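You operate a simulated robot arm through the tools that you are given. There is no shell and no other tool. Be economical: measure what you need, move in short steps, check, and stop when the job is done.

Carry out the task below with a simulated robot arm. There is one attempt and no reset: what you move stays moved.

JOB
The gauge is in the red. Pump pocket two into line and trim the pressure to 100.
Fine: Pump knob to IN, three strokes, knob back to HOLD. Trim with the red valve wheel; the line keeps running at speed 3.

The check looks at the end state, three seconds after you hand in, the way a careful person would. Anything else that was tipped, shoved, dropped, spilled or broken makes it a failure.

ROBOT AND FRAMES
A 7-joint arm with a fingered hand, fixed in place. Base frame: the origin is at the foot of the arm, x ahead of it, y to its left, z up. Readings come in m, rad, newtons and seconds.
Its first joint turns from -2.007 to 2.007 rad. Payload 5 kg.
The tool frame sits at the grasp point between the pads (the TCP): z along the fingers, y along the line on which they close. The tips reach 0.032 m beyond it. Largest opening 0.16 m; the body of the gripper starts 0.089 m behind the TCP. The gripper is a hand of 4 fingers: y runs from the thumb to the fingers, the wrist lies at [0, 0, -0.267] in the tool frame, and closing takes about 1.5 s.
Orientation is that of the tool frame in the base frame, as [roll, pitch, yaw] about the fixed x, y, z axes, in that order (R = Rz(yaw) Ry(pitch) Rx(roll)). With the fingers straight down and closing along the base's y, the tool's x points along the base's -x, its y along +y and its z along -z.

CONTROLS
- The arm moves only by the tool play_rows. Its argument "increments" is a list of rows, each a list of 7 numbers: the opening in per cent of the stroke, from 0 (shut) to 100 (fully open), then the shift along the tool's x, y, z in m, then the turn, a rotation vector about the tool's x, y, z in rad. In form: [[fingers, dx, dy, dz, ax, ay, az], ...]. A call has 1 to 20 rows; each row is the pose to reach, as a shift and turn from the pose commanded when the call began, along the tool's axes at that moment. A row lasts 0.2 s, in which the tool goes at most 0.05 m and 0.15 rad; a call with a longer step from one row to the next is refused whole, and so is a gripper value outside its range. A pose out of reach is approached as far as the arm can. The call stops where the force on the tool passes 80 N (or 10 N more than at its start, if that is more) or the arm is blocked; 0.2 s more then pass. Each finger travels about 0.045 m/s and halts on what it meets, pressing with about 22 N; the grip force reading is that of the motor and also rises with nothing between the fingers. The clock runs only during rows and for 0.2 s after the last one: add rows that repeat a pose to give the fingers time. It gives the time, the measured TCP pose, the force on the tool (base axes), the opening and the grip force at its end, in the units of the frame above (readings bear some noise), with the torque about the TCP (base axes, N m) and any sound that the robot's microphone picked up, and new pictures: "pictures" is both (left out), scene, wrist or none.
- Cameras (640 x 400 px; columns grow to the right, rows downward): "scene" is fixed at [0.0473, 0.6481, 1.4881]; the picture's right is [-0.55, -0.83, 0.00], its down [-0.20, 0.13, -0.97] and it looks along [0.81, -0.54, -0.24] (base axes); focal length 329 px, centre (320, 200). "wrist" rides on the gripper at [0.08, -0.004, -0.114] in the tool frame; the picture's right is [0.05, 1.00, 0.00], its down [-0.82, 0.04, -0.58] and it looks along [-0.58, 0.03, 0.82] (tool axes); focal length 265 px, centre (320, 200). There is no depth. A picture from a camera that has moved, and an enlarged one, comes with that camera's place and axes in the base frame and with its lens. The place of the scene camera against the robot may be out by one fixed shift of up to 0.012 m in any direction.
- slide_trunk(by): slides the trunk up (or, below 0, down) by that many m; the arm rides with it, the base frame stays. It gives what a move gives, with no picture.
- grasp_type(shape): the hand has 4 fingers and takes this shape, open, in about a second: jaw (thumb against the fingers, like two jaws); tri (thumb and two fingers); tip (a fingertip pinch); poke (one finger out to press); point (the index stretched); flat (the hand flat); cup (the hand cupped); fist (a fist). The gripper value then closes the fingers along that shape, each until it touches; the sizes above hold for jaw. It gives what a move gives, with no picture.
- zoom(camera, box): a new picture of the part [left, top, right, bottom] of that camera's present view, enlarged. The clock stands still meanwhile.
- sign_off(): hands the job in; it is judged then, once.

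Go step by step. Nothing tells you positions but the pictures and the camera data: compare them with the known pose of the tool, close in by small moves and look again before you grip or let go. The budget is 120 turns and 200 pictures, counting those below and the enlarged ones. Unless the task says otherwise, let go and move clear before handing in, and close with one line.

The tools are called after "Call:" as name(argument=value, ...) on one line, values as JSON. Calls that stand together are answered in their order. play_rows: Moves the arm, as the interface text tells. Its arguments: {"type":"object","properties":{"increments":{"type":"array"},"pictures":{"type":"string","enum":["both","scene","wrist","none"]}},"required":["increments"]} The other tools are called the same way: slide_trunk (by) slides the trunk up or down; grasp_type (shape) gives the hand a shape; zoom (camera, box) takes an enlarged picture of a part of a camera's view; sign_off () hands the job in.

At the start:

```text
time_s: 0.0
ee_pos: [0.6861, -0.2669, 1.2852]
ee_rot: [3.141, 0.001, -3.141]
wrist_force: [0.7, 0.3, -0.3]
moment: [-0.01, 0.0, 0.01]
grip_width: 0.1602
grasp_force: 0.2
shape: jaw
trunk travel left (down, up): [-0.625, 0.365]
```

scene: 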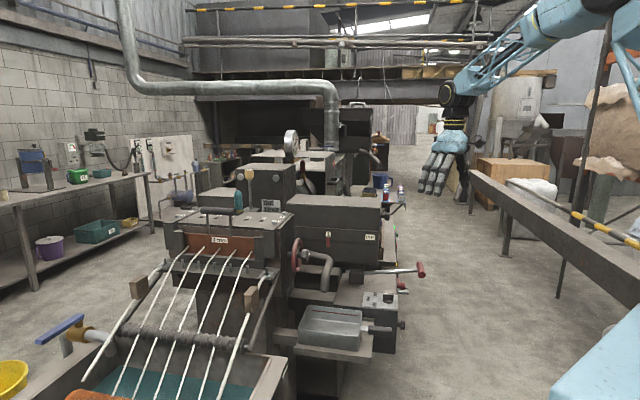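
wrist: 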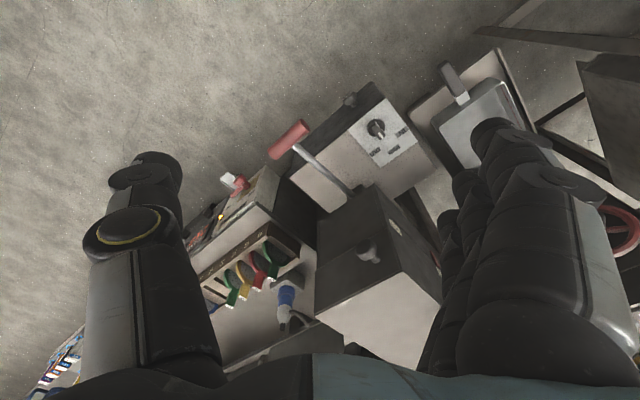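

I see a wire/strand line machine with a red valve wheel, a pump lever with a red grip, and a small box with a knob. I'll look closer before moving.

Call:
zoom(camera="scene", box=[270, 180, 450, 360])

Call:
zoom(camera="scene", box=[160, 100, 320, 260])

Call:
zoom(camera="wrist", box=[180, 50, 500, 360])

Call:
zoom(camera="scene", box=[340, 100, 440, 220])

```text
2.22 times, centred on (360, 270) of scene
camera zoom: at [0.0473, 0.6481, 1.4881], right [-0.55, -0.83, 0.0], down [-0.2, 0.13, -0.97], along [0.81, -0.54, -0.24], focal length 730 px, centre (231, 44)
```

zoom: 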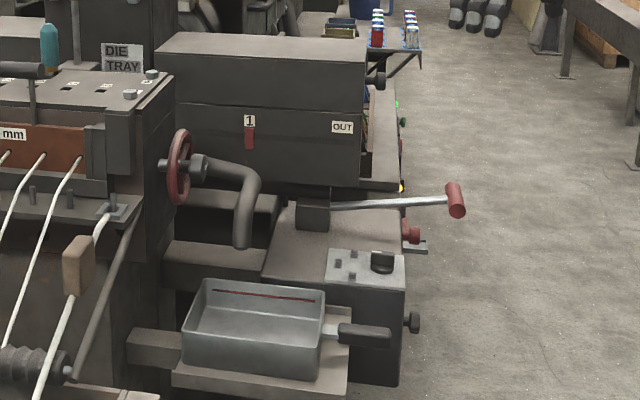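

```text
2.50 times, centred on (240, 180) of scene
camera zoom: at [0.0473, 0.6481, 1.4881], right [-0.55, -0.83, 0.0], down [-0.2, 0.13, -0.97], along [0.81, -0.54, -0.24], focal length 822 px, centre (520, 250)
```

zoom: 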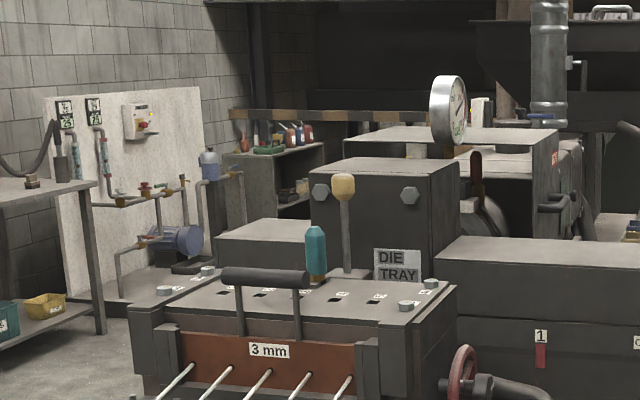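

```text
1.29 times, centred on (340, 205) of wrist
camera zoom: at [0.6062, -0.2723, 1.3991], right [-0.05, 1.0, 0.0], down [0.82, 0.04, 0.58], along [0.58, 0.03, -0.82], focal length 342 px, centre (294, 194)
```

zoom: 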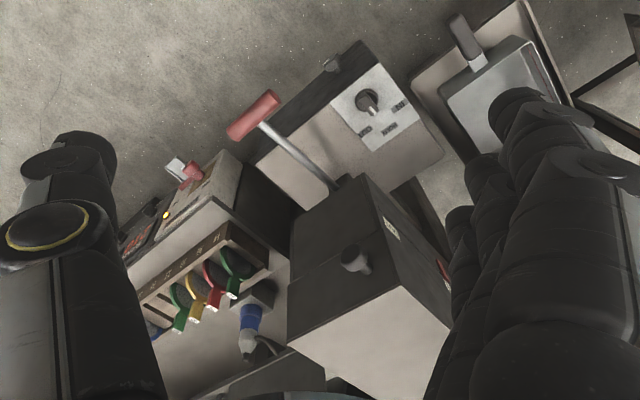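

```text
3.33 times, centred on (390, 160) of scene
camera zoom: at [0.0473, 0.6481, 1.4881], right [-0.55, -0.83, 0.0], down [-0.2, 0.13, -0.97], along [0.81, -0.54, -0.24], focal length 1096 px, centre (87, 333)
```

zoom: 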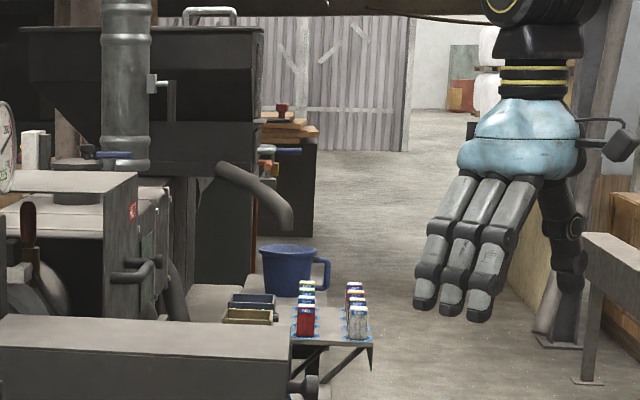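

The knob box is roughly at (0.79,-0.14,0.87), the lever grip near (0.80,-0.32,0.93), and the valve wheel near (0.85,0.20,1.09). I'll zoom in for labels.

Call:
zoom(camera="wrist", box=[335, 80, 435, 180])

Call:
zoom(camera="scene", box=[265, 110, 325, 160])

Call:
zoom(camera="wrist", box=[170, 150, 330, 350])

Call:
zoom(camera="scene", box=[310, 220, 430, 320])

```text
4.00 times, centred on (385, 130) of wrist
camera zoom: at [0.6062, -0.2723, 1.3991], right [-0.05, 1.0, 0.0], down [0.82, 0.04, 0.58], along [0.58, 0.03, -0.82], focal length 1062 px, centre (60, 480)
```

zoom: 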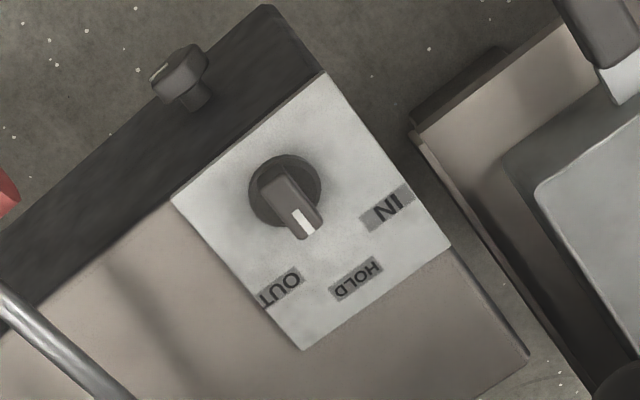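

```text
8.00 times, centred on (295, 135) of scene
camera zoom: at [0.0473, 0.6481, 1.4881], right [-0.55, -0.83, 0.0], down [-0.2, 0.13, -0.97], along [0.81, -0.54, -0.24], focal length 2629 px, centre (520, 720)
```

zoom: 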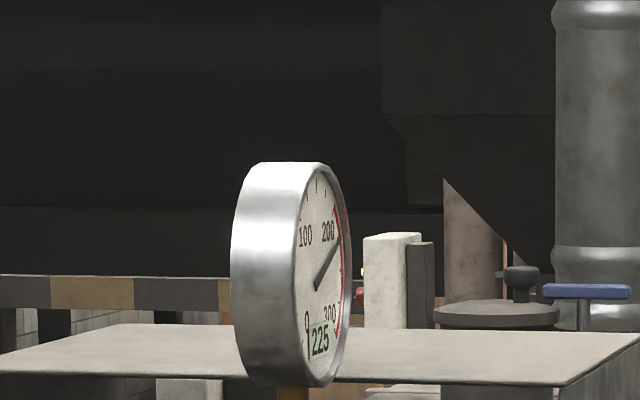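

```text
2.00 times, centred on (250, 250) of wrist
camera zoom: at [0.6062, -0.2723, 1.3991], right [-0.05, 1.0, 0.0], down [0.82, 0.04, 0.58], along [0.58, 0.03, -0.82], focal length 531 px, centre (460, 100)
```

zoom: 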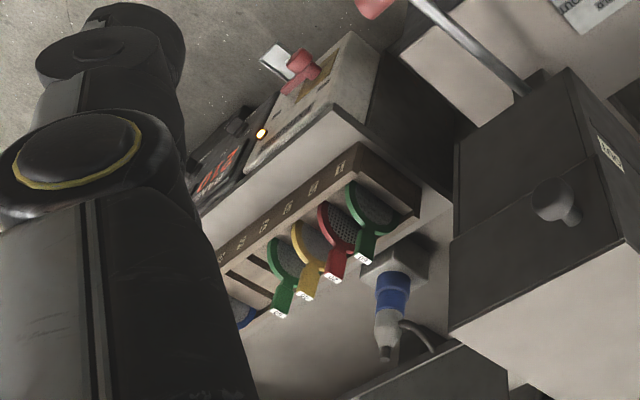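

```text
4.00 times, centred on (370, 270) of scene
camera zoom: at [0.0473, 0.6481, 1.4881], right [-0.55, -0.83, 0.0], down [-0.2, 0.13, -0.97], along [0.81, -0.54, -0.24], focal length 1315 px, centre (120, -80)
```

zoom: 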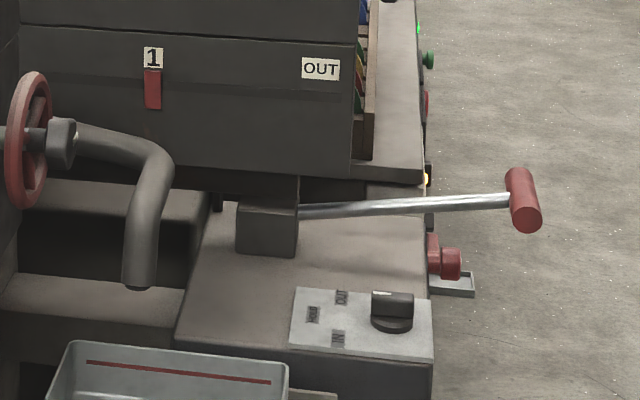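

Gauge reads 225 digitally; knob is at HOLD with IN toward base +y, about 45° CCW from HOLD; the machine is turned 45° to the base. I'll bring the hand over and turn it 45° for a better look.

Call:
play_rows(increments=[[100, -0.006, 0.01, 0.031, 0, 0, -0.13], [100, -0.011, 0.019, 0.062, 0, 0, -0.26], [100, -0.017, 0.028, 0.093, 0, 0, -0.39], [100, -0.023, 0.038, 0.124, 0, 0, -0.52], [100, -0.028, 0.047, 0.155, 0, 0, -0.655], [100, -0.034, 0.057, 0.185, 0, 0, -0.785], [100, -0.034, 0.057, 0.185, 0, 0, -0.785]])

```text
time_s: 1.6
ee_pos: [0.7206, -0.2105, 1.0997]
ee_rot: [3.141, -0.001, -2.355]
wrist_force: [-1.0, 0.0, 0.1]
moment: [-0.02, 0.0, -0.04]
grip_width: 0.1599
grasp_force: 0.0
shape: jaw
trunk travel left (down, up): [-0.625, 0.365]
camera wrist: at [0.6672, -0.2709, 1.2137], right [-0.74, 0.67, 0.0], down [0.55, 0.61, 0.58], along [0.39, 0.43, -0.82], focal length 265 px, centre (320, 200)
```

scene: 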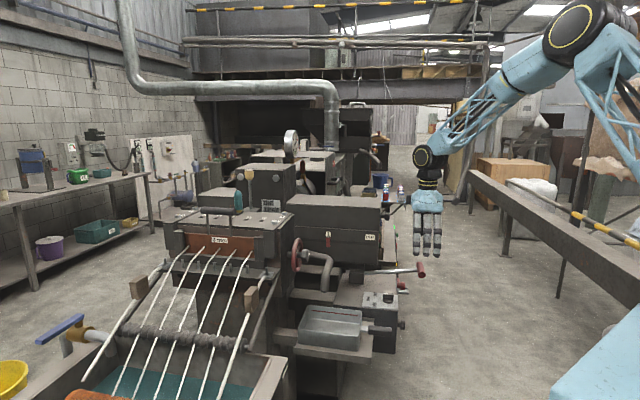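
wrist: 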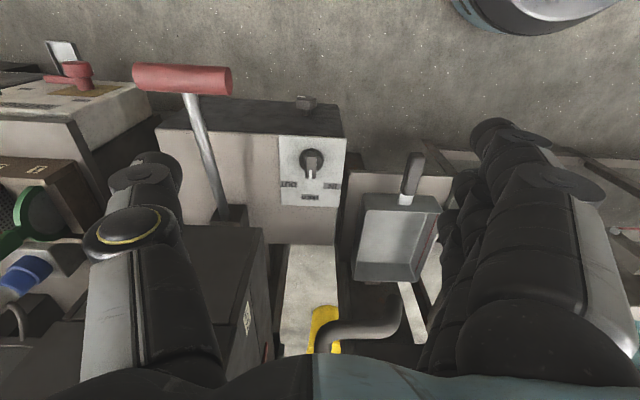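

Call:
zoom(camera="wrist", box=[270, 120, 360, 220])

Call:
zoom(camera="scene", box=[360, 270, 420, 320])

Call:
zoom(camera="wrist", box=[110, 50, 290, 240])

```text
4.00 times, centred on (315, 170) of wrist
camera zoom: at [0.6672, -0.2709, 1.2137], right [-0.74, 0.67, 0.0], down [0.55, 0.61, 0.58], along [0.39, 0.43, -0.82], focal length 1062 px, centre (340, 320)
```

zoom: 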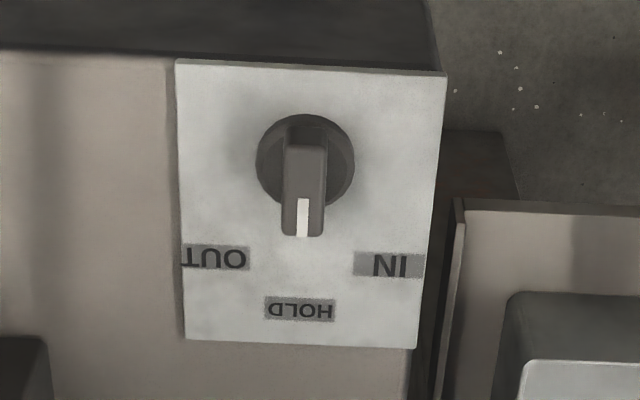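

```text
8.00 times, centred on (390, 295) of scene
camera zoom: at [0.0473, 0.6481, 1.4881], right [-0.55, -0.83, 0.0], down [-0.2, 0.13, -0.97], along [0.81, -0.54, -0.24], focal length 2629 px, centre (-240, -560)
```

zoom: 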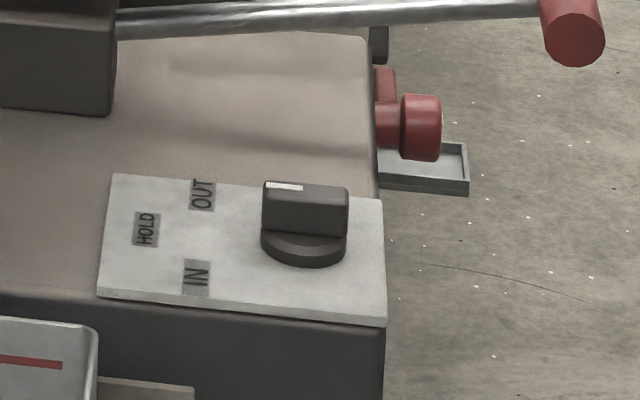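

```text
2.11 times, centred on (200, 145) of wrist
camera zoom: at [0.6672, -0.2709, 1.2137], right [-0.74, 0.67, 0.0], down [0.55, 0.61, 0.58], along [0.39, 0.43, -0.82], focal length 559 px, centre (573, 316)
```

zoom: 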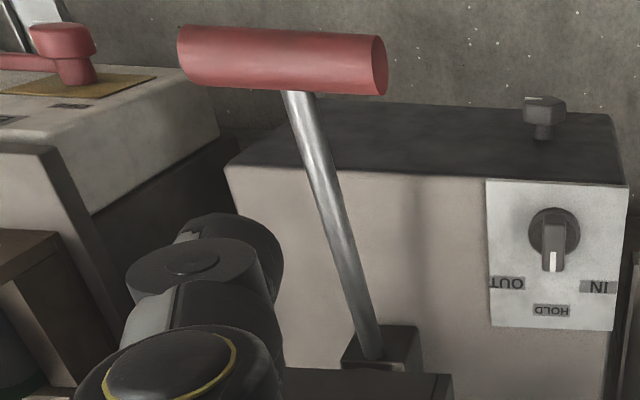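

The bar-knob top is near (0.799,-0.145,0.876), at HOLD. Before descending I want the housing's clearance, so I'll zoom at the lever pivot and housing.

Call:
zoom(camera="wrist", box=[170, 190, 330, 350])

Call:
zoom(camera="scene", box=[280, 180, 440, 290])

```text
2.50 times, centred on (250, 270) of wrist
camera zoom: at [0.6672, -0.2709, 1.2137], right [-0.74, 0.67, 0.0], down [0.55, 0.61, 0.58], along [0.39, 0.43, -0.82], focal length 664 px, centre (495, 25)
```

zoom: 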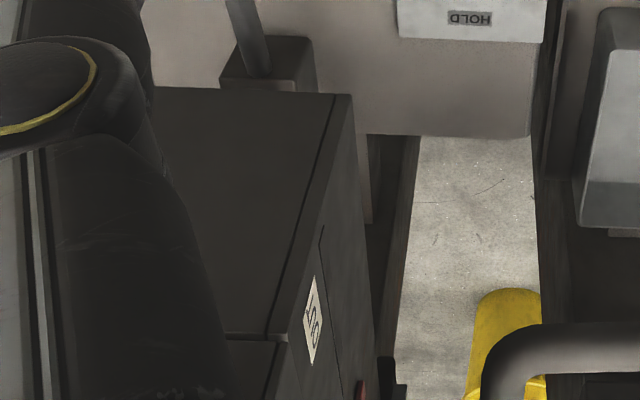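

```text
3.64 times, centred on (360, 235) of scene
camera zoom: at [0.0473, 0.6481, 1.4881], right [-0.55, -0.83, 0.0], down [-0.2, 0.13, -0.97], along [0.81, -0.54, -0.24], focal length 1195 px, centre (174, 73)
```

zoom: 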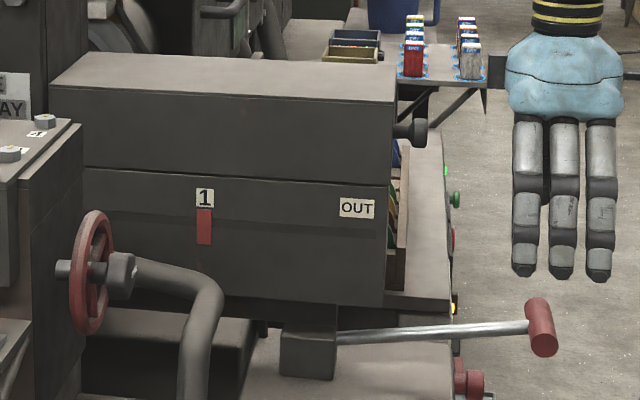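

The housing's lower corner (z≈0.96) overhangs close to the knob, so I'll roll the hand about 20° away from it, narrow the fingers, and hover above the knob.

Call:
play_rows(increments=[[80, -0.025, -0.002, 0.02, 0.1, 0, 0], [60, -0.05, -0.004, 0.04, 0.2, 0, 0], [45, -0.075, -0.007, 0.065, 0.3, 0, 0], [45, -0.1015, -0.0089, 0.0997, 0.35, 0, 0], [45, -0.1015, -0.0089, 0.0997, 0.35, 0, 0], [45, -0.1015, -0.0089, 0.0997, 0.35, 0, 0]])

Call:
zoom(camera="scene", box=[320, 200, 460, 320])

```text
time_s: 3.0
ee_pos: [0.7973, -0.1443, 1.0006]
ee_rot: [-2.793, 0.0, -2.356]
wrist_force: [-0.2, 0.7, 0.0]
moment: [0.02, 0.0, 0.02]
grip_width: 0.0729
grasp_force: 0.1
shape: jaw
trunk travel left (down, up): [-0.625, 0.365]
camera wrist: at [0.7168, -0.1775, 1.1095], right [-0.7, 0.63, -0.34], down [0.41, 0.74, 0.53], along [0.59, 0.23, -0.78], focal length 265 px, centre (320, 200)
```

scene: 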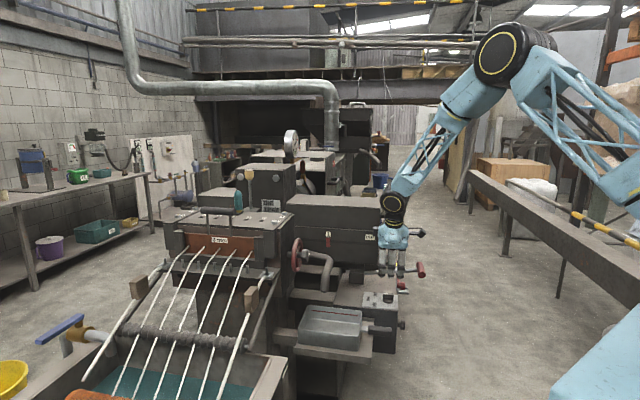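
wrist: 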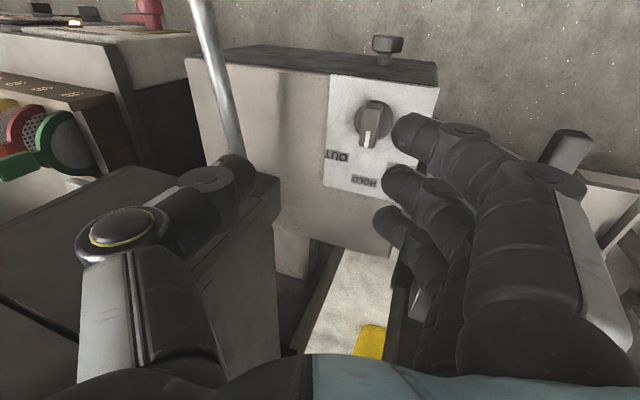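

```text
3.33 times, centred on (390, 260) of scene
camera zoom: at [0.0473, 0.6481, 1.4881], right [-0.55, -0.83, 0.0], down [-0.2, 0.13, -0.97], along [0.81, -0.54, -0.24], focal length 1096 px, centre (87, 0)
```

zoom: 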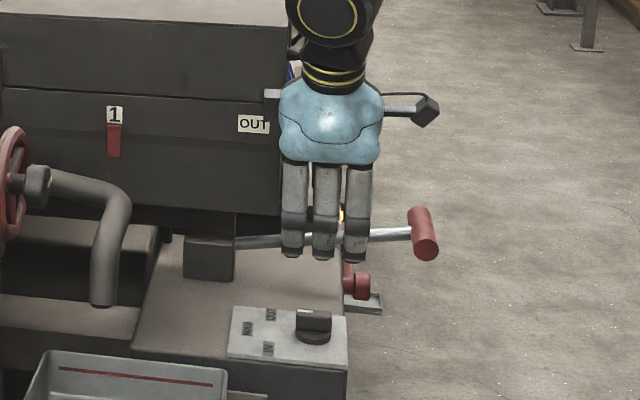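

Alignment with the knob checks out (≈(0.796,-0.144)). Descending straight down to just around the bar.

Call:
play_rows(increments=[[45, 0, 0.014, 0.0376, 0, 0, 0], [45, 0, 0.027, 0.072, 0, 0, 0], [45, 0, 0.0348, 0.096, 0, 0, 0], [45, 0, 0.0348, 0.096, 0, 0, 0]])

Call:
zoom(camera="scene", box=[350, 240, 430, 320])

```text
time_s: 4.0
ee_pos: [0.8, -0.1441, 0.8995]
ee_rot: [-2.792, -0.001, -2.356]
wrist_force: [-0.3, -0.5, 0.0]
moment: [0.01, 0.01, 0.01]
grip_width: 0.0728
grasp_force: 0.1
shape: jaw
trunk travel left (down, up): [-0.625, 0.365]
camera wrist: at [0.7181, -0.178, 1.0079], right [-0.7, 0.63, -0.34], down [0.41, 0.74, 0.53], along [0.59, 0.23, -0.78], focal length 265 px, centre (320, 200)
```

scene: 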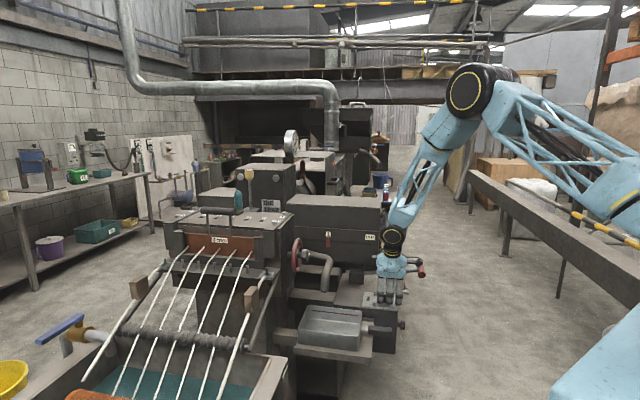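
wrist: 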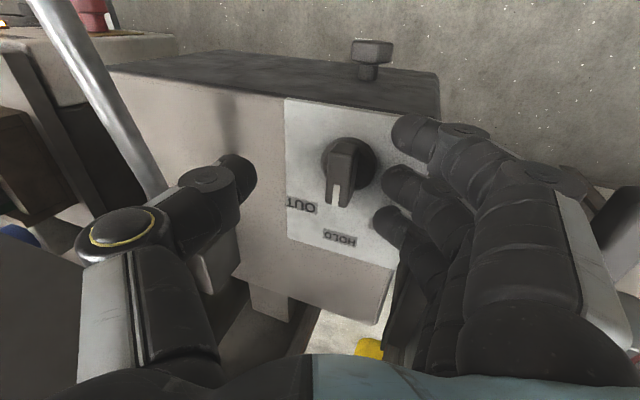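

```text
5.00 times, centred on (390, 280) of scene
camera zoom: at [0.0473, 0.6481, 1.4881], right [-0.55, -0.83, 0.0], down [-0.2, 0.13, -0.97], along [0.81, -0.54, -0.24], focal length 1643 px, centre (-30, -200)
```

zoom: 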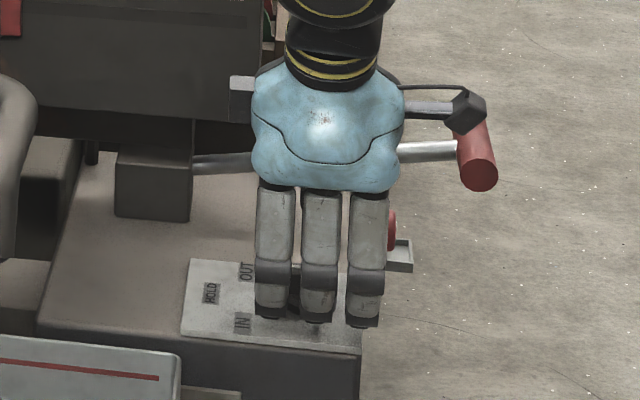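

Fingers straddle the knob bar. Closing gently on it.

Call:
play_rows(increments=[[30, 0.003, 0, 0, 0, 0, 0], [15, 0.003, 0, 0, 0, 0, 0], [0, 0.003, 0, 0, 0, 0, 0], [0, 0.003, 0, 0, 0, 0, 0], [0, 0.003, 0, 0, 0, 0, 0], [0, 0.003, 0, 0, 0, 0, 0]], pictures="wrist")

Call:
zoom(camera="wrist", box=[240, 100, 440, 260])

Call:
zoom(camera="scene", box=[350, 240, 430, 320])

```text
time_s: 5.4
ee_pos: [0.7969, -0.1462, 0.9004]
ee_rot: [-2.791, 0.001, -2.356]
wrist_force: [0.2, 0.8, 6.2]
moment: [-0.04, -0.04, 0.05]
grip_width: 0.0001
grasp_force: 21.7
shape: jaw
trunk travel left (down, up): [-0.625, 0.365]
camera wrist: at [0.716, -0.1795, 1.0084], right [-0.7, 0.63, -0.34], down [0.41, 0.74, 0.53], along [0.59, 0.23, -0.78], focal length 265 px, centre (320, 200)
```

wrist: 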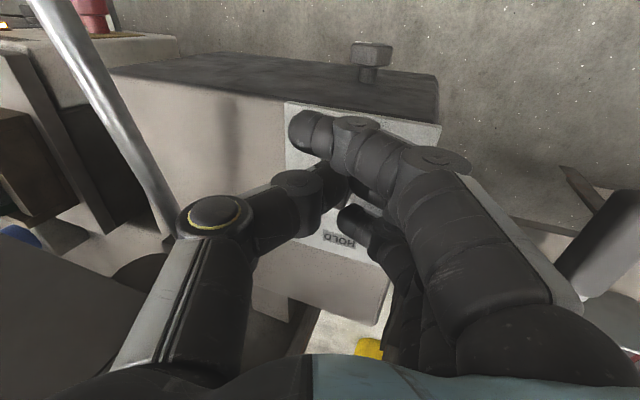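

```text
2.50 times, centred on (340, 180) of wrist
camera zoom: at [0.716, -0.1795, 1.0084], right [-0.7, 0.63, -0.34], down [0.41, 0.74, 0.53], along [0.59, 0.23, -0.78], focal length 664 px, centre (270, 250)
```

zoom: 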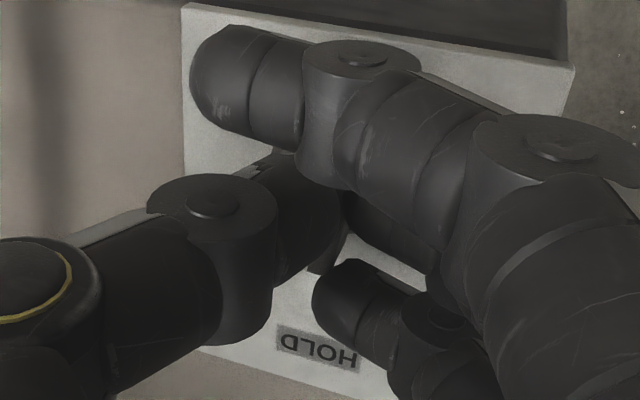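

```text
5.00 times, centred on (390, 280) of scene
camera zoom: at [0.0473, 0.6481, 1.4881], right [-0.55, -0.83, 0.0], down [-0.2, 0.13, -0.97], along [0.81, -0.54, -0.24], focal length 1643 px, centre (-30, -200)
```

zoom: 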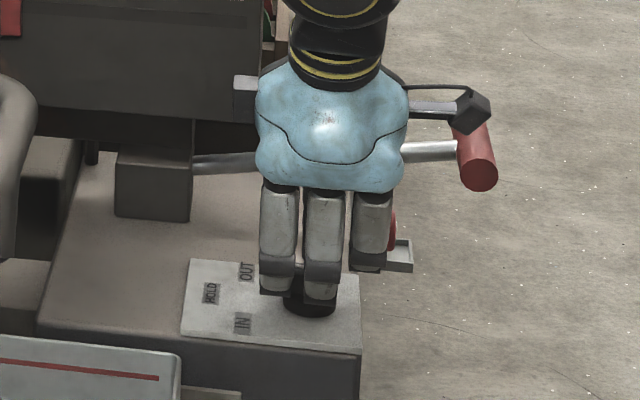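

The closed width near 0 with a small upward force suggests the tips closed above/onto the bar. I'll reopen, lower ~12 mm and close again.

Call:
play_rows(increments=[[15, 0, 0, 0, 0, 0, 0], [30, 0, 0, 0, 0, 0, 0], [40, 0, 0, 0, 0, 0, 0], [40, 0, 0.002, 0.0056, 0, 0, 0], [40, 0, 0.0041, 0.0113, 0, 0, 0], [40, 0, 0.0041, 0.0113, 0, 0, 0]], pictures="wrist")

Call:
zoom(camera="scene", box=[360, 270, 420, 320])

```text
time_s: 6.8
ee_pos: [0.7971, -0.147, 0.8891]
ee_rot: [-2.789, 0.002, -2.356]
wrist_force: [-5.6, 3.0, 24.5]
moment: [0.36, 0.45, 0.04]
grip_width: 0.0614
grasp_force: 0.1
shape: jaw
trunk travel left (down, up): [-0.625, 0.365]
camera wrist: at [0.7141, -0.1793, 0.9968], right [-0.7, 0.63, -0.34], down [0.41, 0.74, 0.53], along [0.59, 0.23, -0.78], focal length 265 px, centre (320, 200)
```

wrist: 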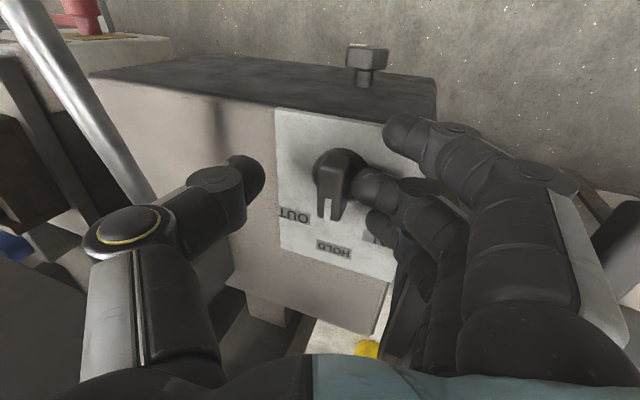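

```text
8.00 times, centred on (390, 295) of scene
camera zoom: at [0.0473, 0.6481, 1.4881], right [-0.55, -0.83, 0.0], down [-0.2, 0.13, -0.97], along [0.81, -0.54, -0.24], focal length 2629 px, centre (-240, -560)
```

zoom: 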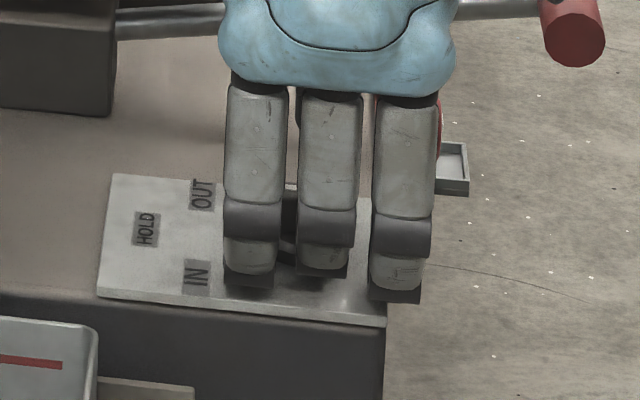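

The fingertips touched the plate/disk (24 N). I'll raise, narrow to ~22%, and see where the tips really are.

Call:
play_rows(increments=[[40, 0, -0.0068, -0.0188, 0, 0, 0], [30, 0, -0.0119, -0.0329, 0, 0, 0], [22, 0, -0.0119, -0.0329, 0, 0, 0], [22, 0, -0.0119, -0.0329, 0, 0, 0], [22, 0, -0.0119, -0.0329, 0, 0, 0]], pictures="wrist")

Call:
zoom(camera="scene", box=[360, 265, 420, 315])

Call:
zoom(camera="wrist", box=[240, 100, 440, 260])

```text
time_s: 8.0
ee_pos: [0.7966, -0.1464, 0.9214]
ee_rot: [-2.792, 0.001, -2.356]
wrist_force: [-0.4, -0.5, -0.5]
moment: [-0.01, 0.01, 0.0]
grip_width: 0.0358
grasp_force: 0.1
shape: jaw
trunk travel left (down, up): [-0.625, 0.365]
camera wrist: at [0.7148, -0.1797, 1.03], right [-0.7, 0.63, -0.34], down [0.41, 0.74, 0.53], along [0.59, 0.23, -0.78], focal length 265 px, centre (320, 200)
```

wrist: 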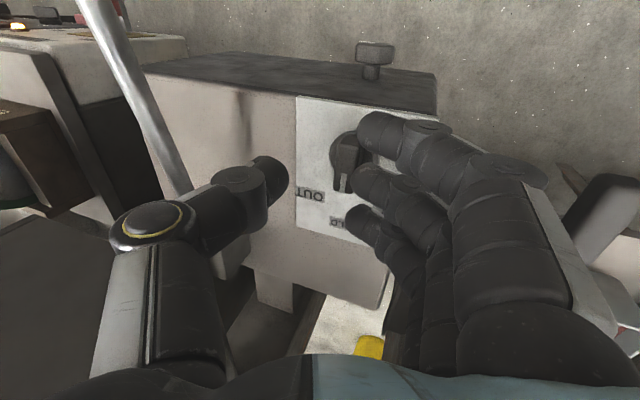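

```text
8.00 times, centred on (390, 290) of scene
camera zoom: at [0.0473, 0.6481, 1.4881], right [-0.55, -0.83, 0.0], down [-0.2, 0.13, -0.97], along [0.81, -0.54, -0.24], focal length 2629 px, centre (-240, -520)
```

zoom: 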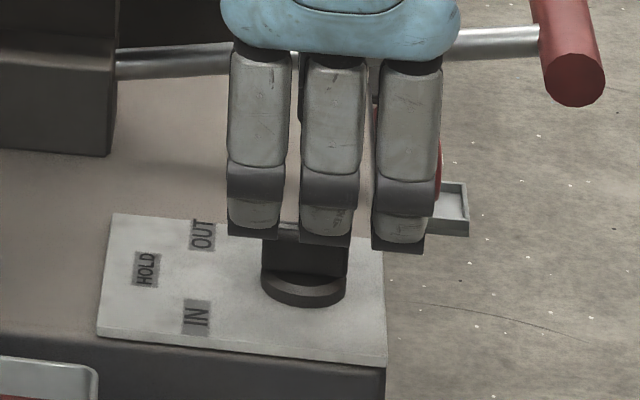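

```text
2.50 times, centred on (340, 180) of wrist
camera zoom: at [0.7148, -0.1797, 1.03], right [-0.7, 0.63, -0.34], down [0.41, 0.74, 0.53], along [0.59, 0.23, -0.78], focal length 664 px, centre (270, 250)
```

zoom: 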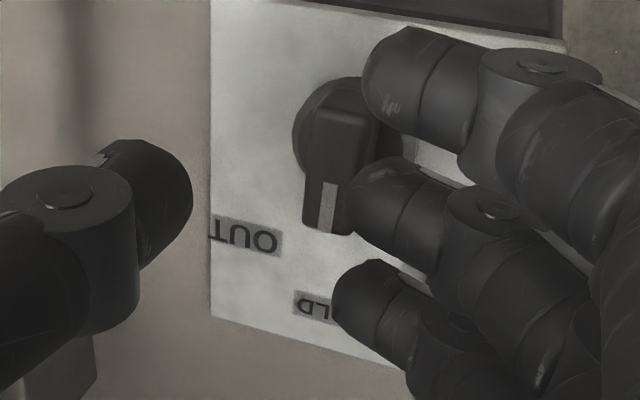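

The bar sits about under the TCP, slightly to +u of the middle finger. Shifting 4 mm and lowering with the narrow opening.

Call:
play_rows(increments=[[22, -0.004, 0.004, 0.011, 0, 0, 0], [22, -0.004, 0.008, 0.022, 0, 0, 0], [22, -0.004, 0.0114, 0.0314, 0, 0, 0], [22, -0.004, 0.0114, 0.0314, 0, 0, 0]], pictures="wrist")

Call:
zoom(camera="scene", box=[360, 265, 420, 315])

```text
time_s: 9.0
ee_pos: [0.7972, -0.1423, 0.8897]
ee_rot: [-2.791, 0.002, -2.354]
wrist_force: [-7.9, 6.2, 19.6]
moment: [0.32, 0.42, 0.04]
grip_width: 0.0363
grasp_force: 0.1
shape: jaw
trunk travel left (down, up): [-0.625, 0.365]
camera wrist: at [0.7166, -0.1754, 0.998], right [-0.7, 0.63, -0.34], down [0.41, 0.74, 0.53], along [0.59, 0.23, -0.78], focal length 265 px, centre (320, 200)
```

wrist: 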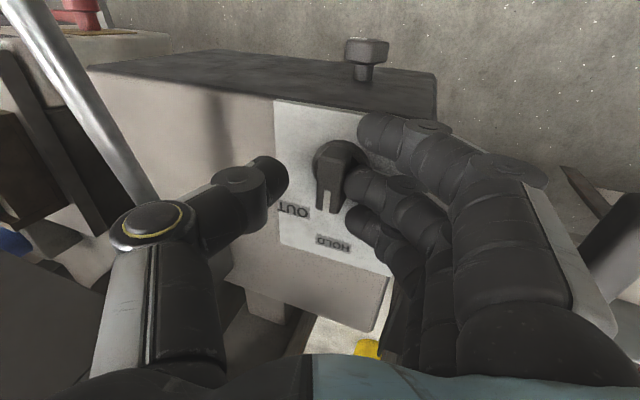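

```text
8.00 times, centred on (390, 290) of scene
camera zoom: at [0.0473, 0.6481, 1.4881], right [-0.55, -0.83, 0.0], down [-0.2, 0.13, -0.97], along [0.81, -0.54, -0.24], focal length 2629 px, centre (-240, -520)
```

zoom: 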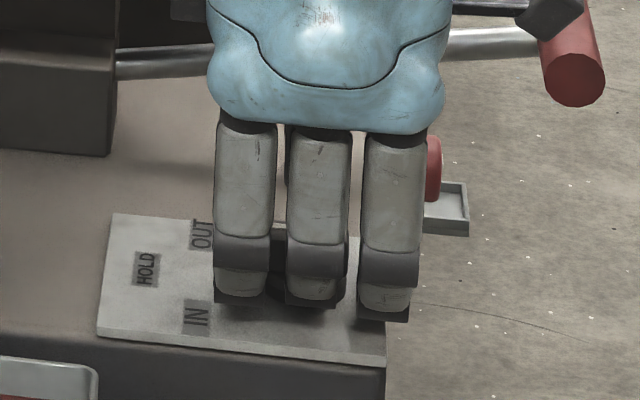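

The middle finger is touching the bar's side; the bar is nearer the fingers than the thumb. I'll lift slightly, shift +v 8 mm and go down again.

Call:
play_rows(increments=[[22, 0, -0.0027, -0.0075, 0, 0, 0], [22, 0, 0.0048, -0.0102, 0, 0, 0], [22, 0, 0.0075, -0.0027, 0, 0, 0], [22, 0, 0.0078, -0.0018, 0, 0, 0]], pictures="wrist")

Call:
zoom(camera="scene", box=[360, 265, 420, 315])

Call:
zoom(camera="wrist", box=[240, 100, 440, 260])

```text
time_s: 10.0
ee_pos: [0.794, -0.1383, 0.8876]
ee_rot: [-2.792, 0.001, -2.356]
wrist_force: [-1.9, 1.9, 6.2]
moment: [0.14, 0.1, 0.01]
grip_width: 0.036
grasp_force: 0.1
shape: jaw
trunk travel left (down, up): [-0.625, 0.365]
camera wrist: at [0.712, -0.171, 0.9958], right [-0.7, 0.63, -0.34], down [0.41, 0.74, 0.53], along [0.59, 0.23, -0.78], focal length 265 px, centre (320, 200)
```

wrist: 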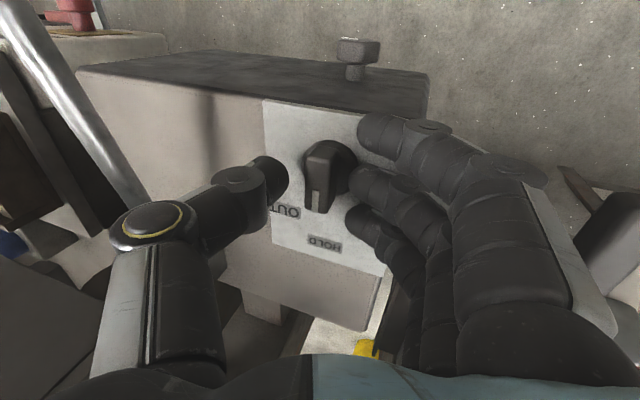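

```text
8.00 times, centred on (390, 290) of scene
camera zoom: at [0.0473, 0.6481, 1.4881], right [-0.55, -0.83, 0.0], down [-0.2, 0.13, -0.97], along [0.81, -0.54, -0.24], focal length 2629 px, centre (-240, -520)
```

zoom: 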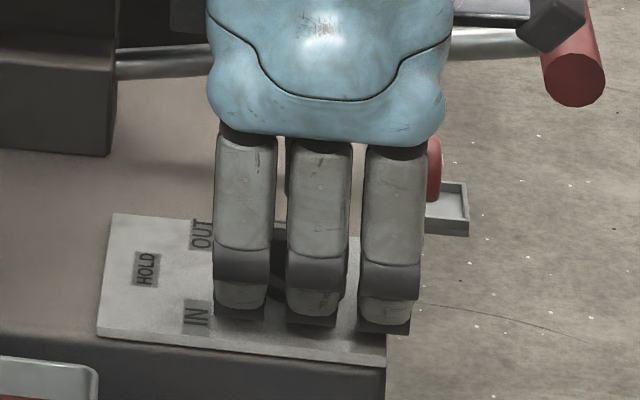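

```text
2.50 times, centred on (340, 180) of wrist
camera zoom: at [0.712, -0.171, 0.9958], right [-0.7, 0.63, -0.34], down [0.41, 0.74, 0.53], along [0.59, 0.23, -0.78], focal length 664 px, centre (270, 250)
```

zoom: 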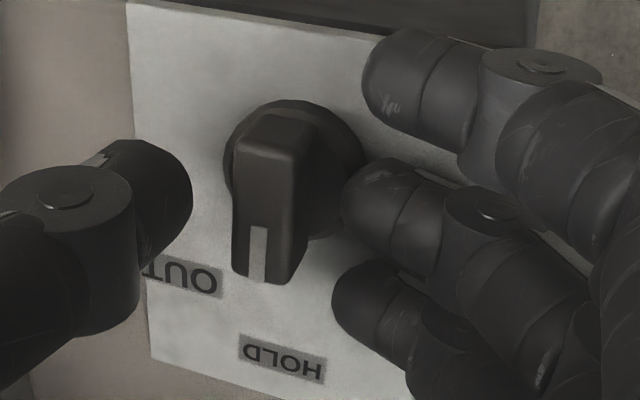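

Now the bar sits centred between thumb and middle finger. Raising 2 mm and closing.

Call:
play_rows(increments=[[15, 0, -0.0007, -0.0019, 0, 0, 0], [8, 0, -0.0007, -0.0019, 0, 0, 0], [0, 0, -0.0007, -0.0019, 0, 0, 0], [0, 0, -0.0007, -0.0019, 0, 0, 0], [0, 0, -0.0007, -0.0019, 0, 0, 0]], pictures="wrist")

Call:
zoom(camera="wrist", box=[240, 100, 440, 260])

```text
time_s: 11.2
ee_pos: [0.7939, -0.1381, 0.8891]
ee_rot: [-2.792, 0.001, -2.357]
wrist_force: [4.5, -1.9, 4.8]
moment: [0.09, 0.07, 0.01]
grip_width: 0.0084
grasp_force: 22.3
shape: jaw
trunk travel left (down, up): [-0.625, 0.365]
camera wrist: at [0.7129, -0.1718, 0.998], right [-0.7, 0.63, -0.34], down [0.41, 0.74, 0.53], along [0.59, 0.23, -0.78], focal length 265 px, centre (320, 200)
```

wrist: 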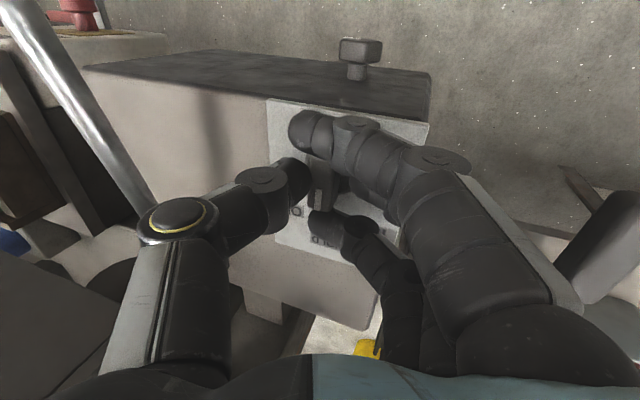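

```text
2.50 times, centred on (340, 180) of wrist
camera zoom: at [0.7129, -0.1718, 0.998], right [-0.7, 0.63, -0.34], down [0.41, 0.74, 0.53], along [0.59, 0.23, -0.78], focal length 664 px, centre (270, 250)
```

zoom: 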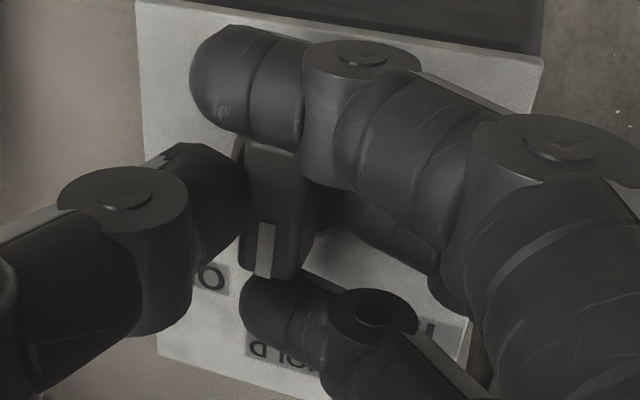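

Good grip on the bar (width 8 mm, force 22 N). Labels suggest IN is about 35–45° from HOLD; rotating about the vertical in steps to ~36° first.

Call:
play_rows(increments=[[0, 0.0011, -0.0001, 0, 0, -0.0443, -0.1222], [0, 0.0022, -0.0003, 0.0001, 0, -0.0887, -0.2444], [0, 0.0032, -0.0006, 0.0002, 0, -0.133, -0.3666], [0, 0.0042, -0.0011, 0.0004, 0, -0.1773, -0.4888], [0, 0.005, -0.0015, 0.0006, 0, -0.2148, -0.5922], [0, 0.005, -0.0015, 0.0006, 0, -0.2148, -0.5922]])

Call:
zoom(camera="wrist", box=[240, 100, 440, 260])

Call:
zoom(camera="scene", box=[360, 265, 420, 315])

```text
time_s: 12.6
ee_pos: [0.7932, -0.1419, 0.8881]
ee_rot: [-2.789, 0.0, -1.724]
wrist_force: [16.5, -0.9, 9.1]
moment: [-0.05, -0.26, -0.01]
grip_width: 0.008
grasp_force: 22.0
shape: jaw
trunk travel left (down, up): [-0.625, 0.365]
camera wrist: at [0.7453, -0.2175, 0.9977], right [-0.93, 0.09, -0.34], down [-0.11, 0.84, 0.53], along [0.34, 0.53, -0.78], focal length 265 px, centre (320, 200)
```

scene: 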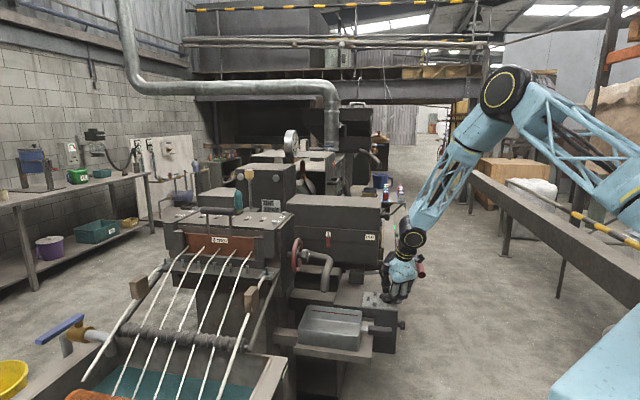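
wrist: 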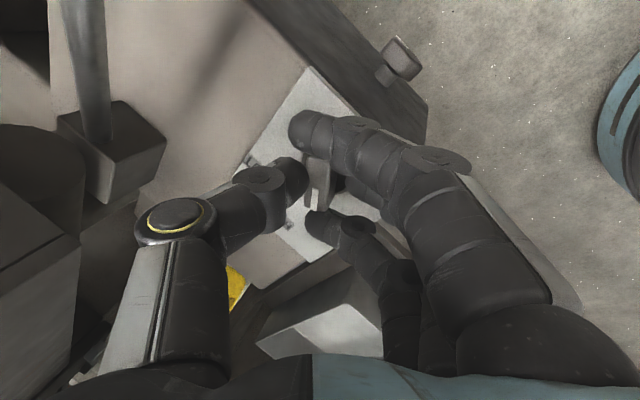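

```text
2.50 times, centred on (340, 180) of wrist
camera zoom: at [0.7453, -0.2175, 0.9977], right [-0.93, 0.09, -0.34], down [-0.11, 0.84, 0.53], along [0.34, 0.53, -0.78], focal length 664 px, centre (270, 250)
```

zoom: 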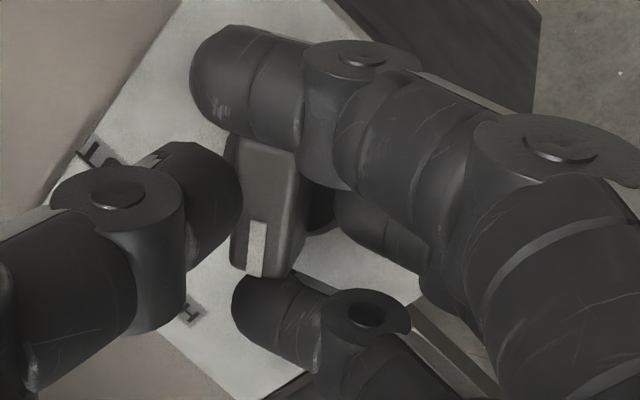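

```text
8.00 times, centred on (390, 290) of scene
camera zoom: at [0.0473, 0.6481, 1.4881], right [-0.55, -0.83, 0.0], down [-0.2, 0.13, -0.97], along [0.81, -0.54, -0.24], focal length 2629 px, centre (-240, -520)
```

zoom: 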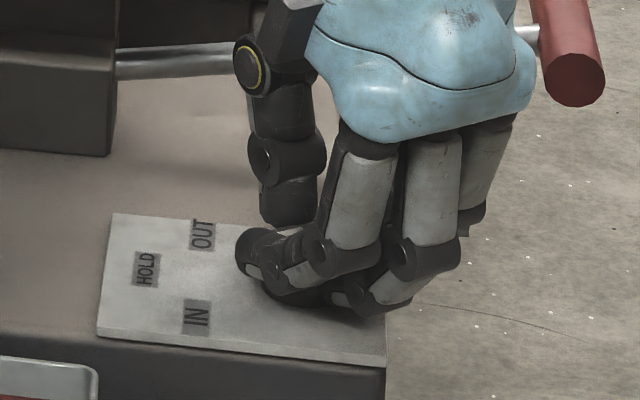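

Call:
play_rows(increments=[[0, 0.0007, 0, 0, 0, -0.027, -0.075], [0, 0.0013, -0.0001, 0, 0, -0.053, -0.146], [0, 0.0013, -0.0001, 0, 0, -0.053, -0.146]], pictures="none")

Call:
zoom(camera="wrist", box=[240, 100, 440, 260])

```text
time_s: 13.4
ee_pos: [0.7929, -0.1431, 0.8881]
ee_rot: [-2.79, -0.001, -1.57]
wrist_force: [19.0, 1.1, 9.5]
moment: [-0.02, -0.32, -0.02]
grip_width: 0.0085
grasp_force: 21.9
shape: jaw
trunk travel left (down, up): [-0.625, 0.365]
```

```text
2.50 times, centred on (340, 180) of wrist
camera zoom: at [0.757, -0.225, 0.9977], right [-0.94, -0.05, -0.34], down [-0.24, 0.82, 0.53], along [0.25, 0.58, -0.78], focal length 664 px, centre (270, 250)
```

zoom: 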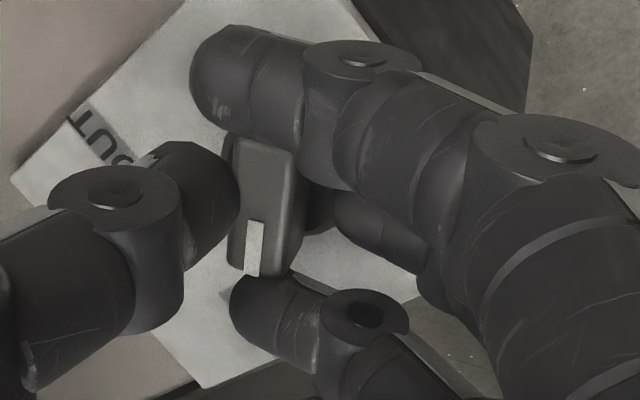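

The knob followed the hand to ~45°. Releasing and lifting to see where the pointer rests.

Call:
play_rows(increments=[[12, 0, 0, 0, 0, 0, 0], [25, 0, 0, 0, 0, 0, 0], [25, 0, 0, 0, 0, 0, 0], [25, 0, -0.0136, -0.0376, 0, 0, 0], [35, 0, -0.027, -0.075, 0, 0, 0], [40, 0, -0.034, -0.094, 0, 0, 0]], pictures="wrist")

Call:
zoom(camera="wrist", box=[300, 60, 460, 200])

Call:
zoom(camera="scene", box=[360, 265, 420, 315])

```text
time_s: 14.8
ee_pos: [0.7914, -0.1446, 0.9888]
ee_rot: [-2.792, 0.0, -1.572]
wrist_force: [0.1, -0.1, 0.0]
moment: [-0.03, 0.03, -0.02]
grip_width: 0.0637
grasp_force: 0.1
shape: jaw
trunk travel left (down, up): [-0.625, 0.365]
camera wrist: at [0.7559, -0.2257, 1.0973], right [-0.94, -0.05, -0.34], down [-0.24, 0.82, 0.53], along [0.25, 0.58, -0.78], focal length 265 px, centre (320, 200)
```

wrist: 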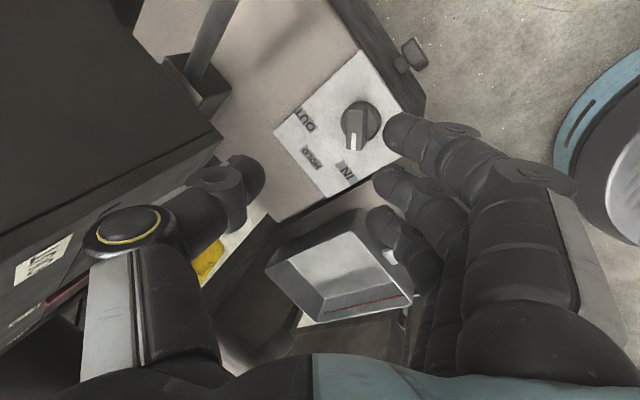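

```text
2.86 times, centred on (380, 130) of wrist
camera zoom: at [0.7559, -0.2257, 1.0973], right [-0.94, -0.05, -0.34], down [-0.24, 0.82, 0.53], along [0.25, 0.58, -0.78], focal length 758 px, centre (149, 400)
```

zoom: 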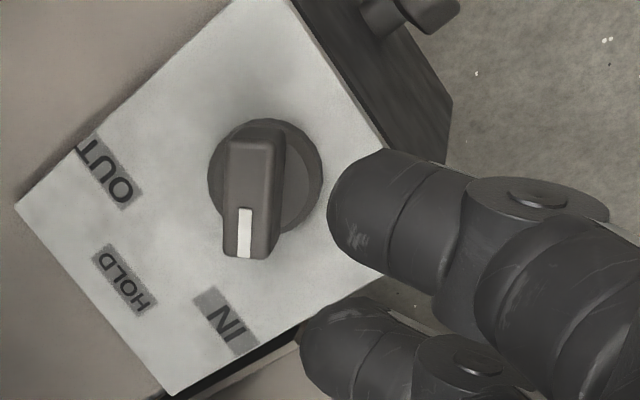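

```text
8.00 times, centred on (390, 290) of scene
camera zoom: at [0.0473, 0.6481, 1.4881], right [-0.55, -0.83, 0.0], down [-0.2, 0.13, -0.97], along [0.81, -0.54, -0.24], focal length 2629 px, centre (-240, -520)
```

zoom: 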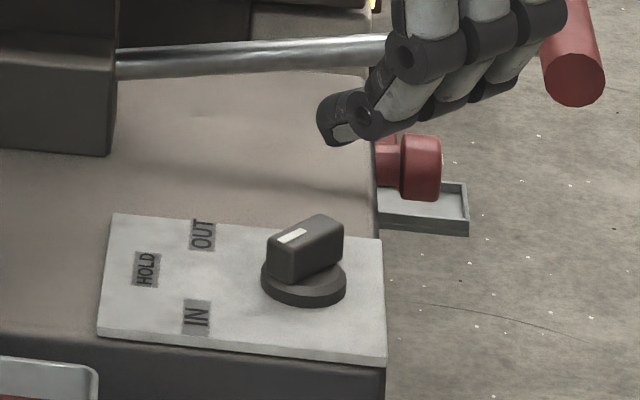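

The pointer now stands about on IN. Next the pump lever: its red crossbar lies along v with the rod going to the block; I'll lift, straighten the hand, and get over it with the thumb to the rod side.

Call:
play_rows(increments=[[50, 0, -0.0147, -0.0407, -0.116, 0, 0], [60, 0, -0.0293, -0.0813, -0.232, 0, 0], [70, 0, -0.044, -0.122, -0.3494, 0, 0], [70, 0, -0.044, -0.122, -0.3494, 0, 0]], pictures="none")

```text
time_s: 15.8
ee_pos: [0.7887, -0.1425, 1.1197]
ee_rot: [3.138, -0.001, -1.568]
wrist_force: [-5.8, 8.3, 0.4]
moment: [-0.37, -0.23, 0.68]
grip_width: 0.1116
grasp_force: 0.0
shape: jaw
trunk travel left (down, up): [-0.625, 0.365]
```

Slight contact (10 N) with the housing side; moving straight away from it, then over the lever while turning to yaw −45°.

Call:
play_rows(increments=[[70, 0.02, 0.03, -0.01, 0, 0, 0], [70, 0.05, 0.05, -0.01, 0, 0, -0.13], [70, 0.085, 0.05, -0.01, 0, 0, -0.26], [70, 0.12, 0.03, -0.01, 0, 0, -0.39], [70, 0.1535, 0.01, -0.01, 0, 0, -0.52], [70, 0.1535, 0.01, -0.01, 0, 0, -0.655], [70, 0.1535, 0.01, -0.01, 0, 0, -0.785], [70, 0.1535, 0.01, -0.01, 0, 0, -0.785]])

Call:
zoom(camera="scene", box=[340, 190, 460, 310])

```text
time_s: 17.6
ee_pos: [0.7474, -0.2543, 1.1233]
ee_rot: [-3.113, 0.005, -1.223]
wrist_force: [0.2, -0.1, -0.3]
moment: [-0.01, -0.02, 0.0]
grip_width: 0.1119
grasp_force: 0.1
shape: jaw
out of reach, approached as far as the arm can: row 4, 5, 6, 7, 8
trunk travel left (down, up): [-0.625, 0.365]
camera wrist: at [0.7768, -0.3303, 1.2369], right [-0.92, -0.39, -0.03], down [-0.33, 0.74, 0.58], along [-0.2, 0.54, -0.81], focal length 265 px, centre (320, 200)
```

scene: 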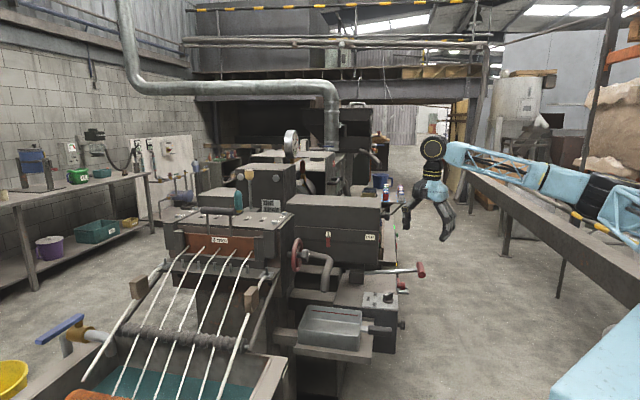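
wrist: 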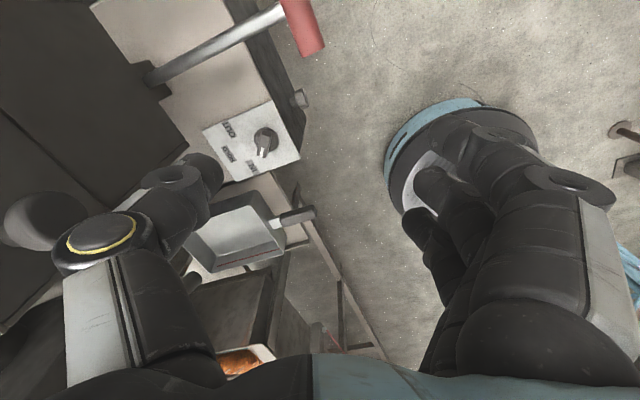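

```text
3.33 times, centred on (400, 250) of scene
camera zoom: at [0.0473, 0.6481, 1.4881], right [-0.55, -0.83, 0.0], down [-0.2, 0.13, -0.97], along [0.81, -0.54, -0.24], focal length 1096 px, centre (53, 33)
```

zoom: 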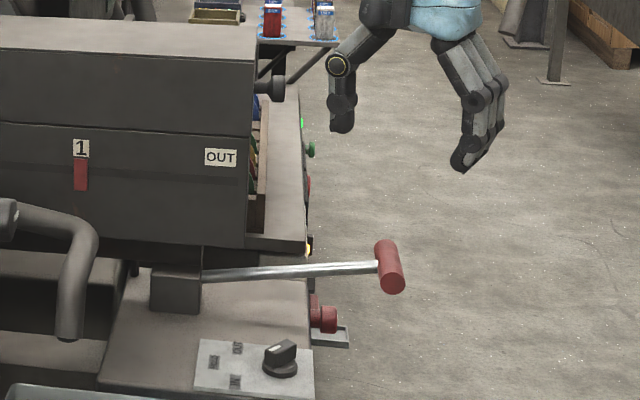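

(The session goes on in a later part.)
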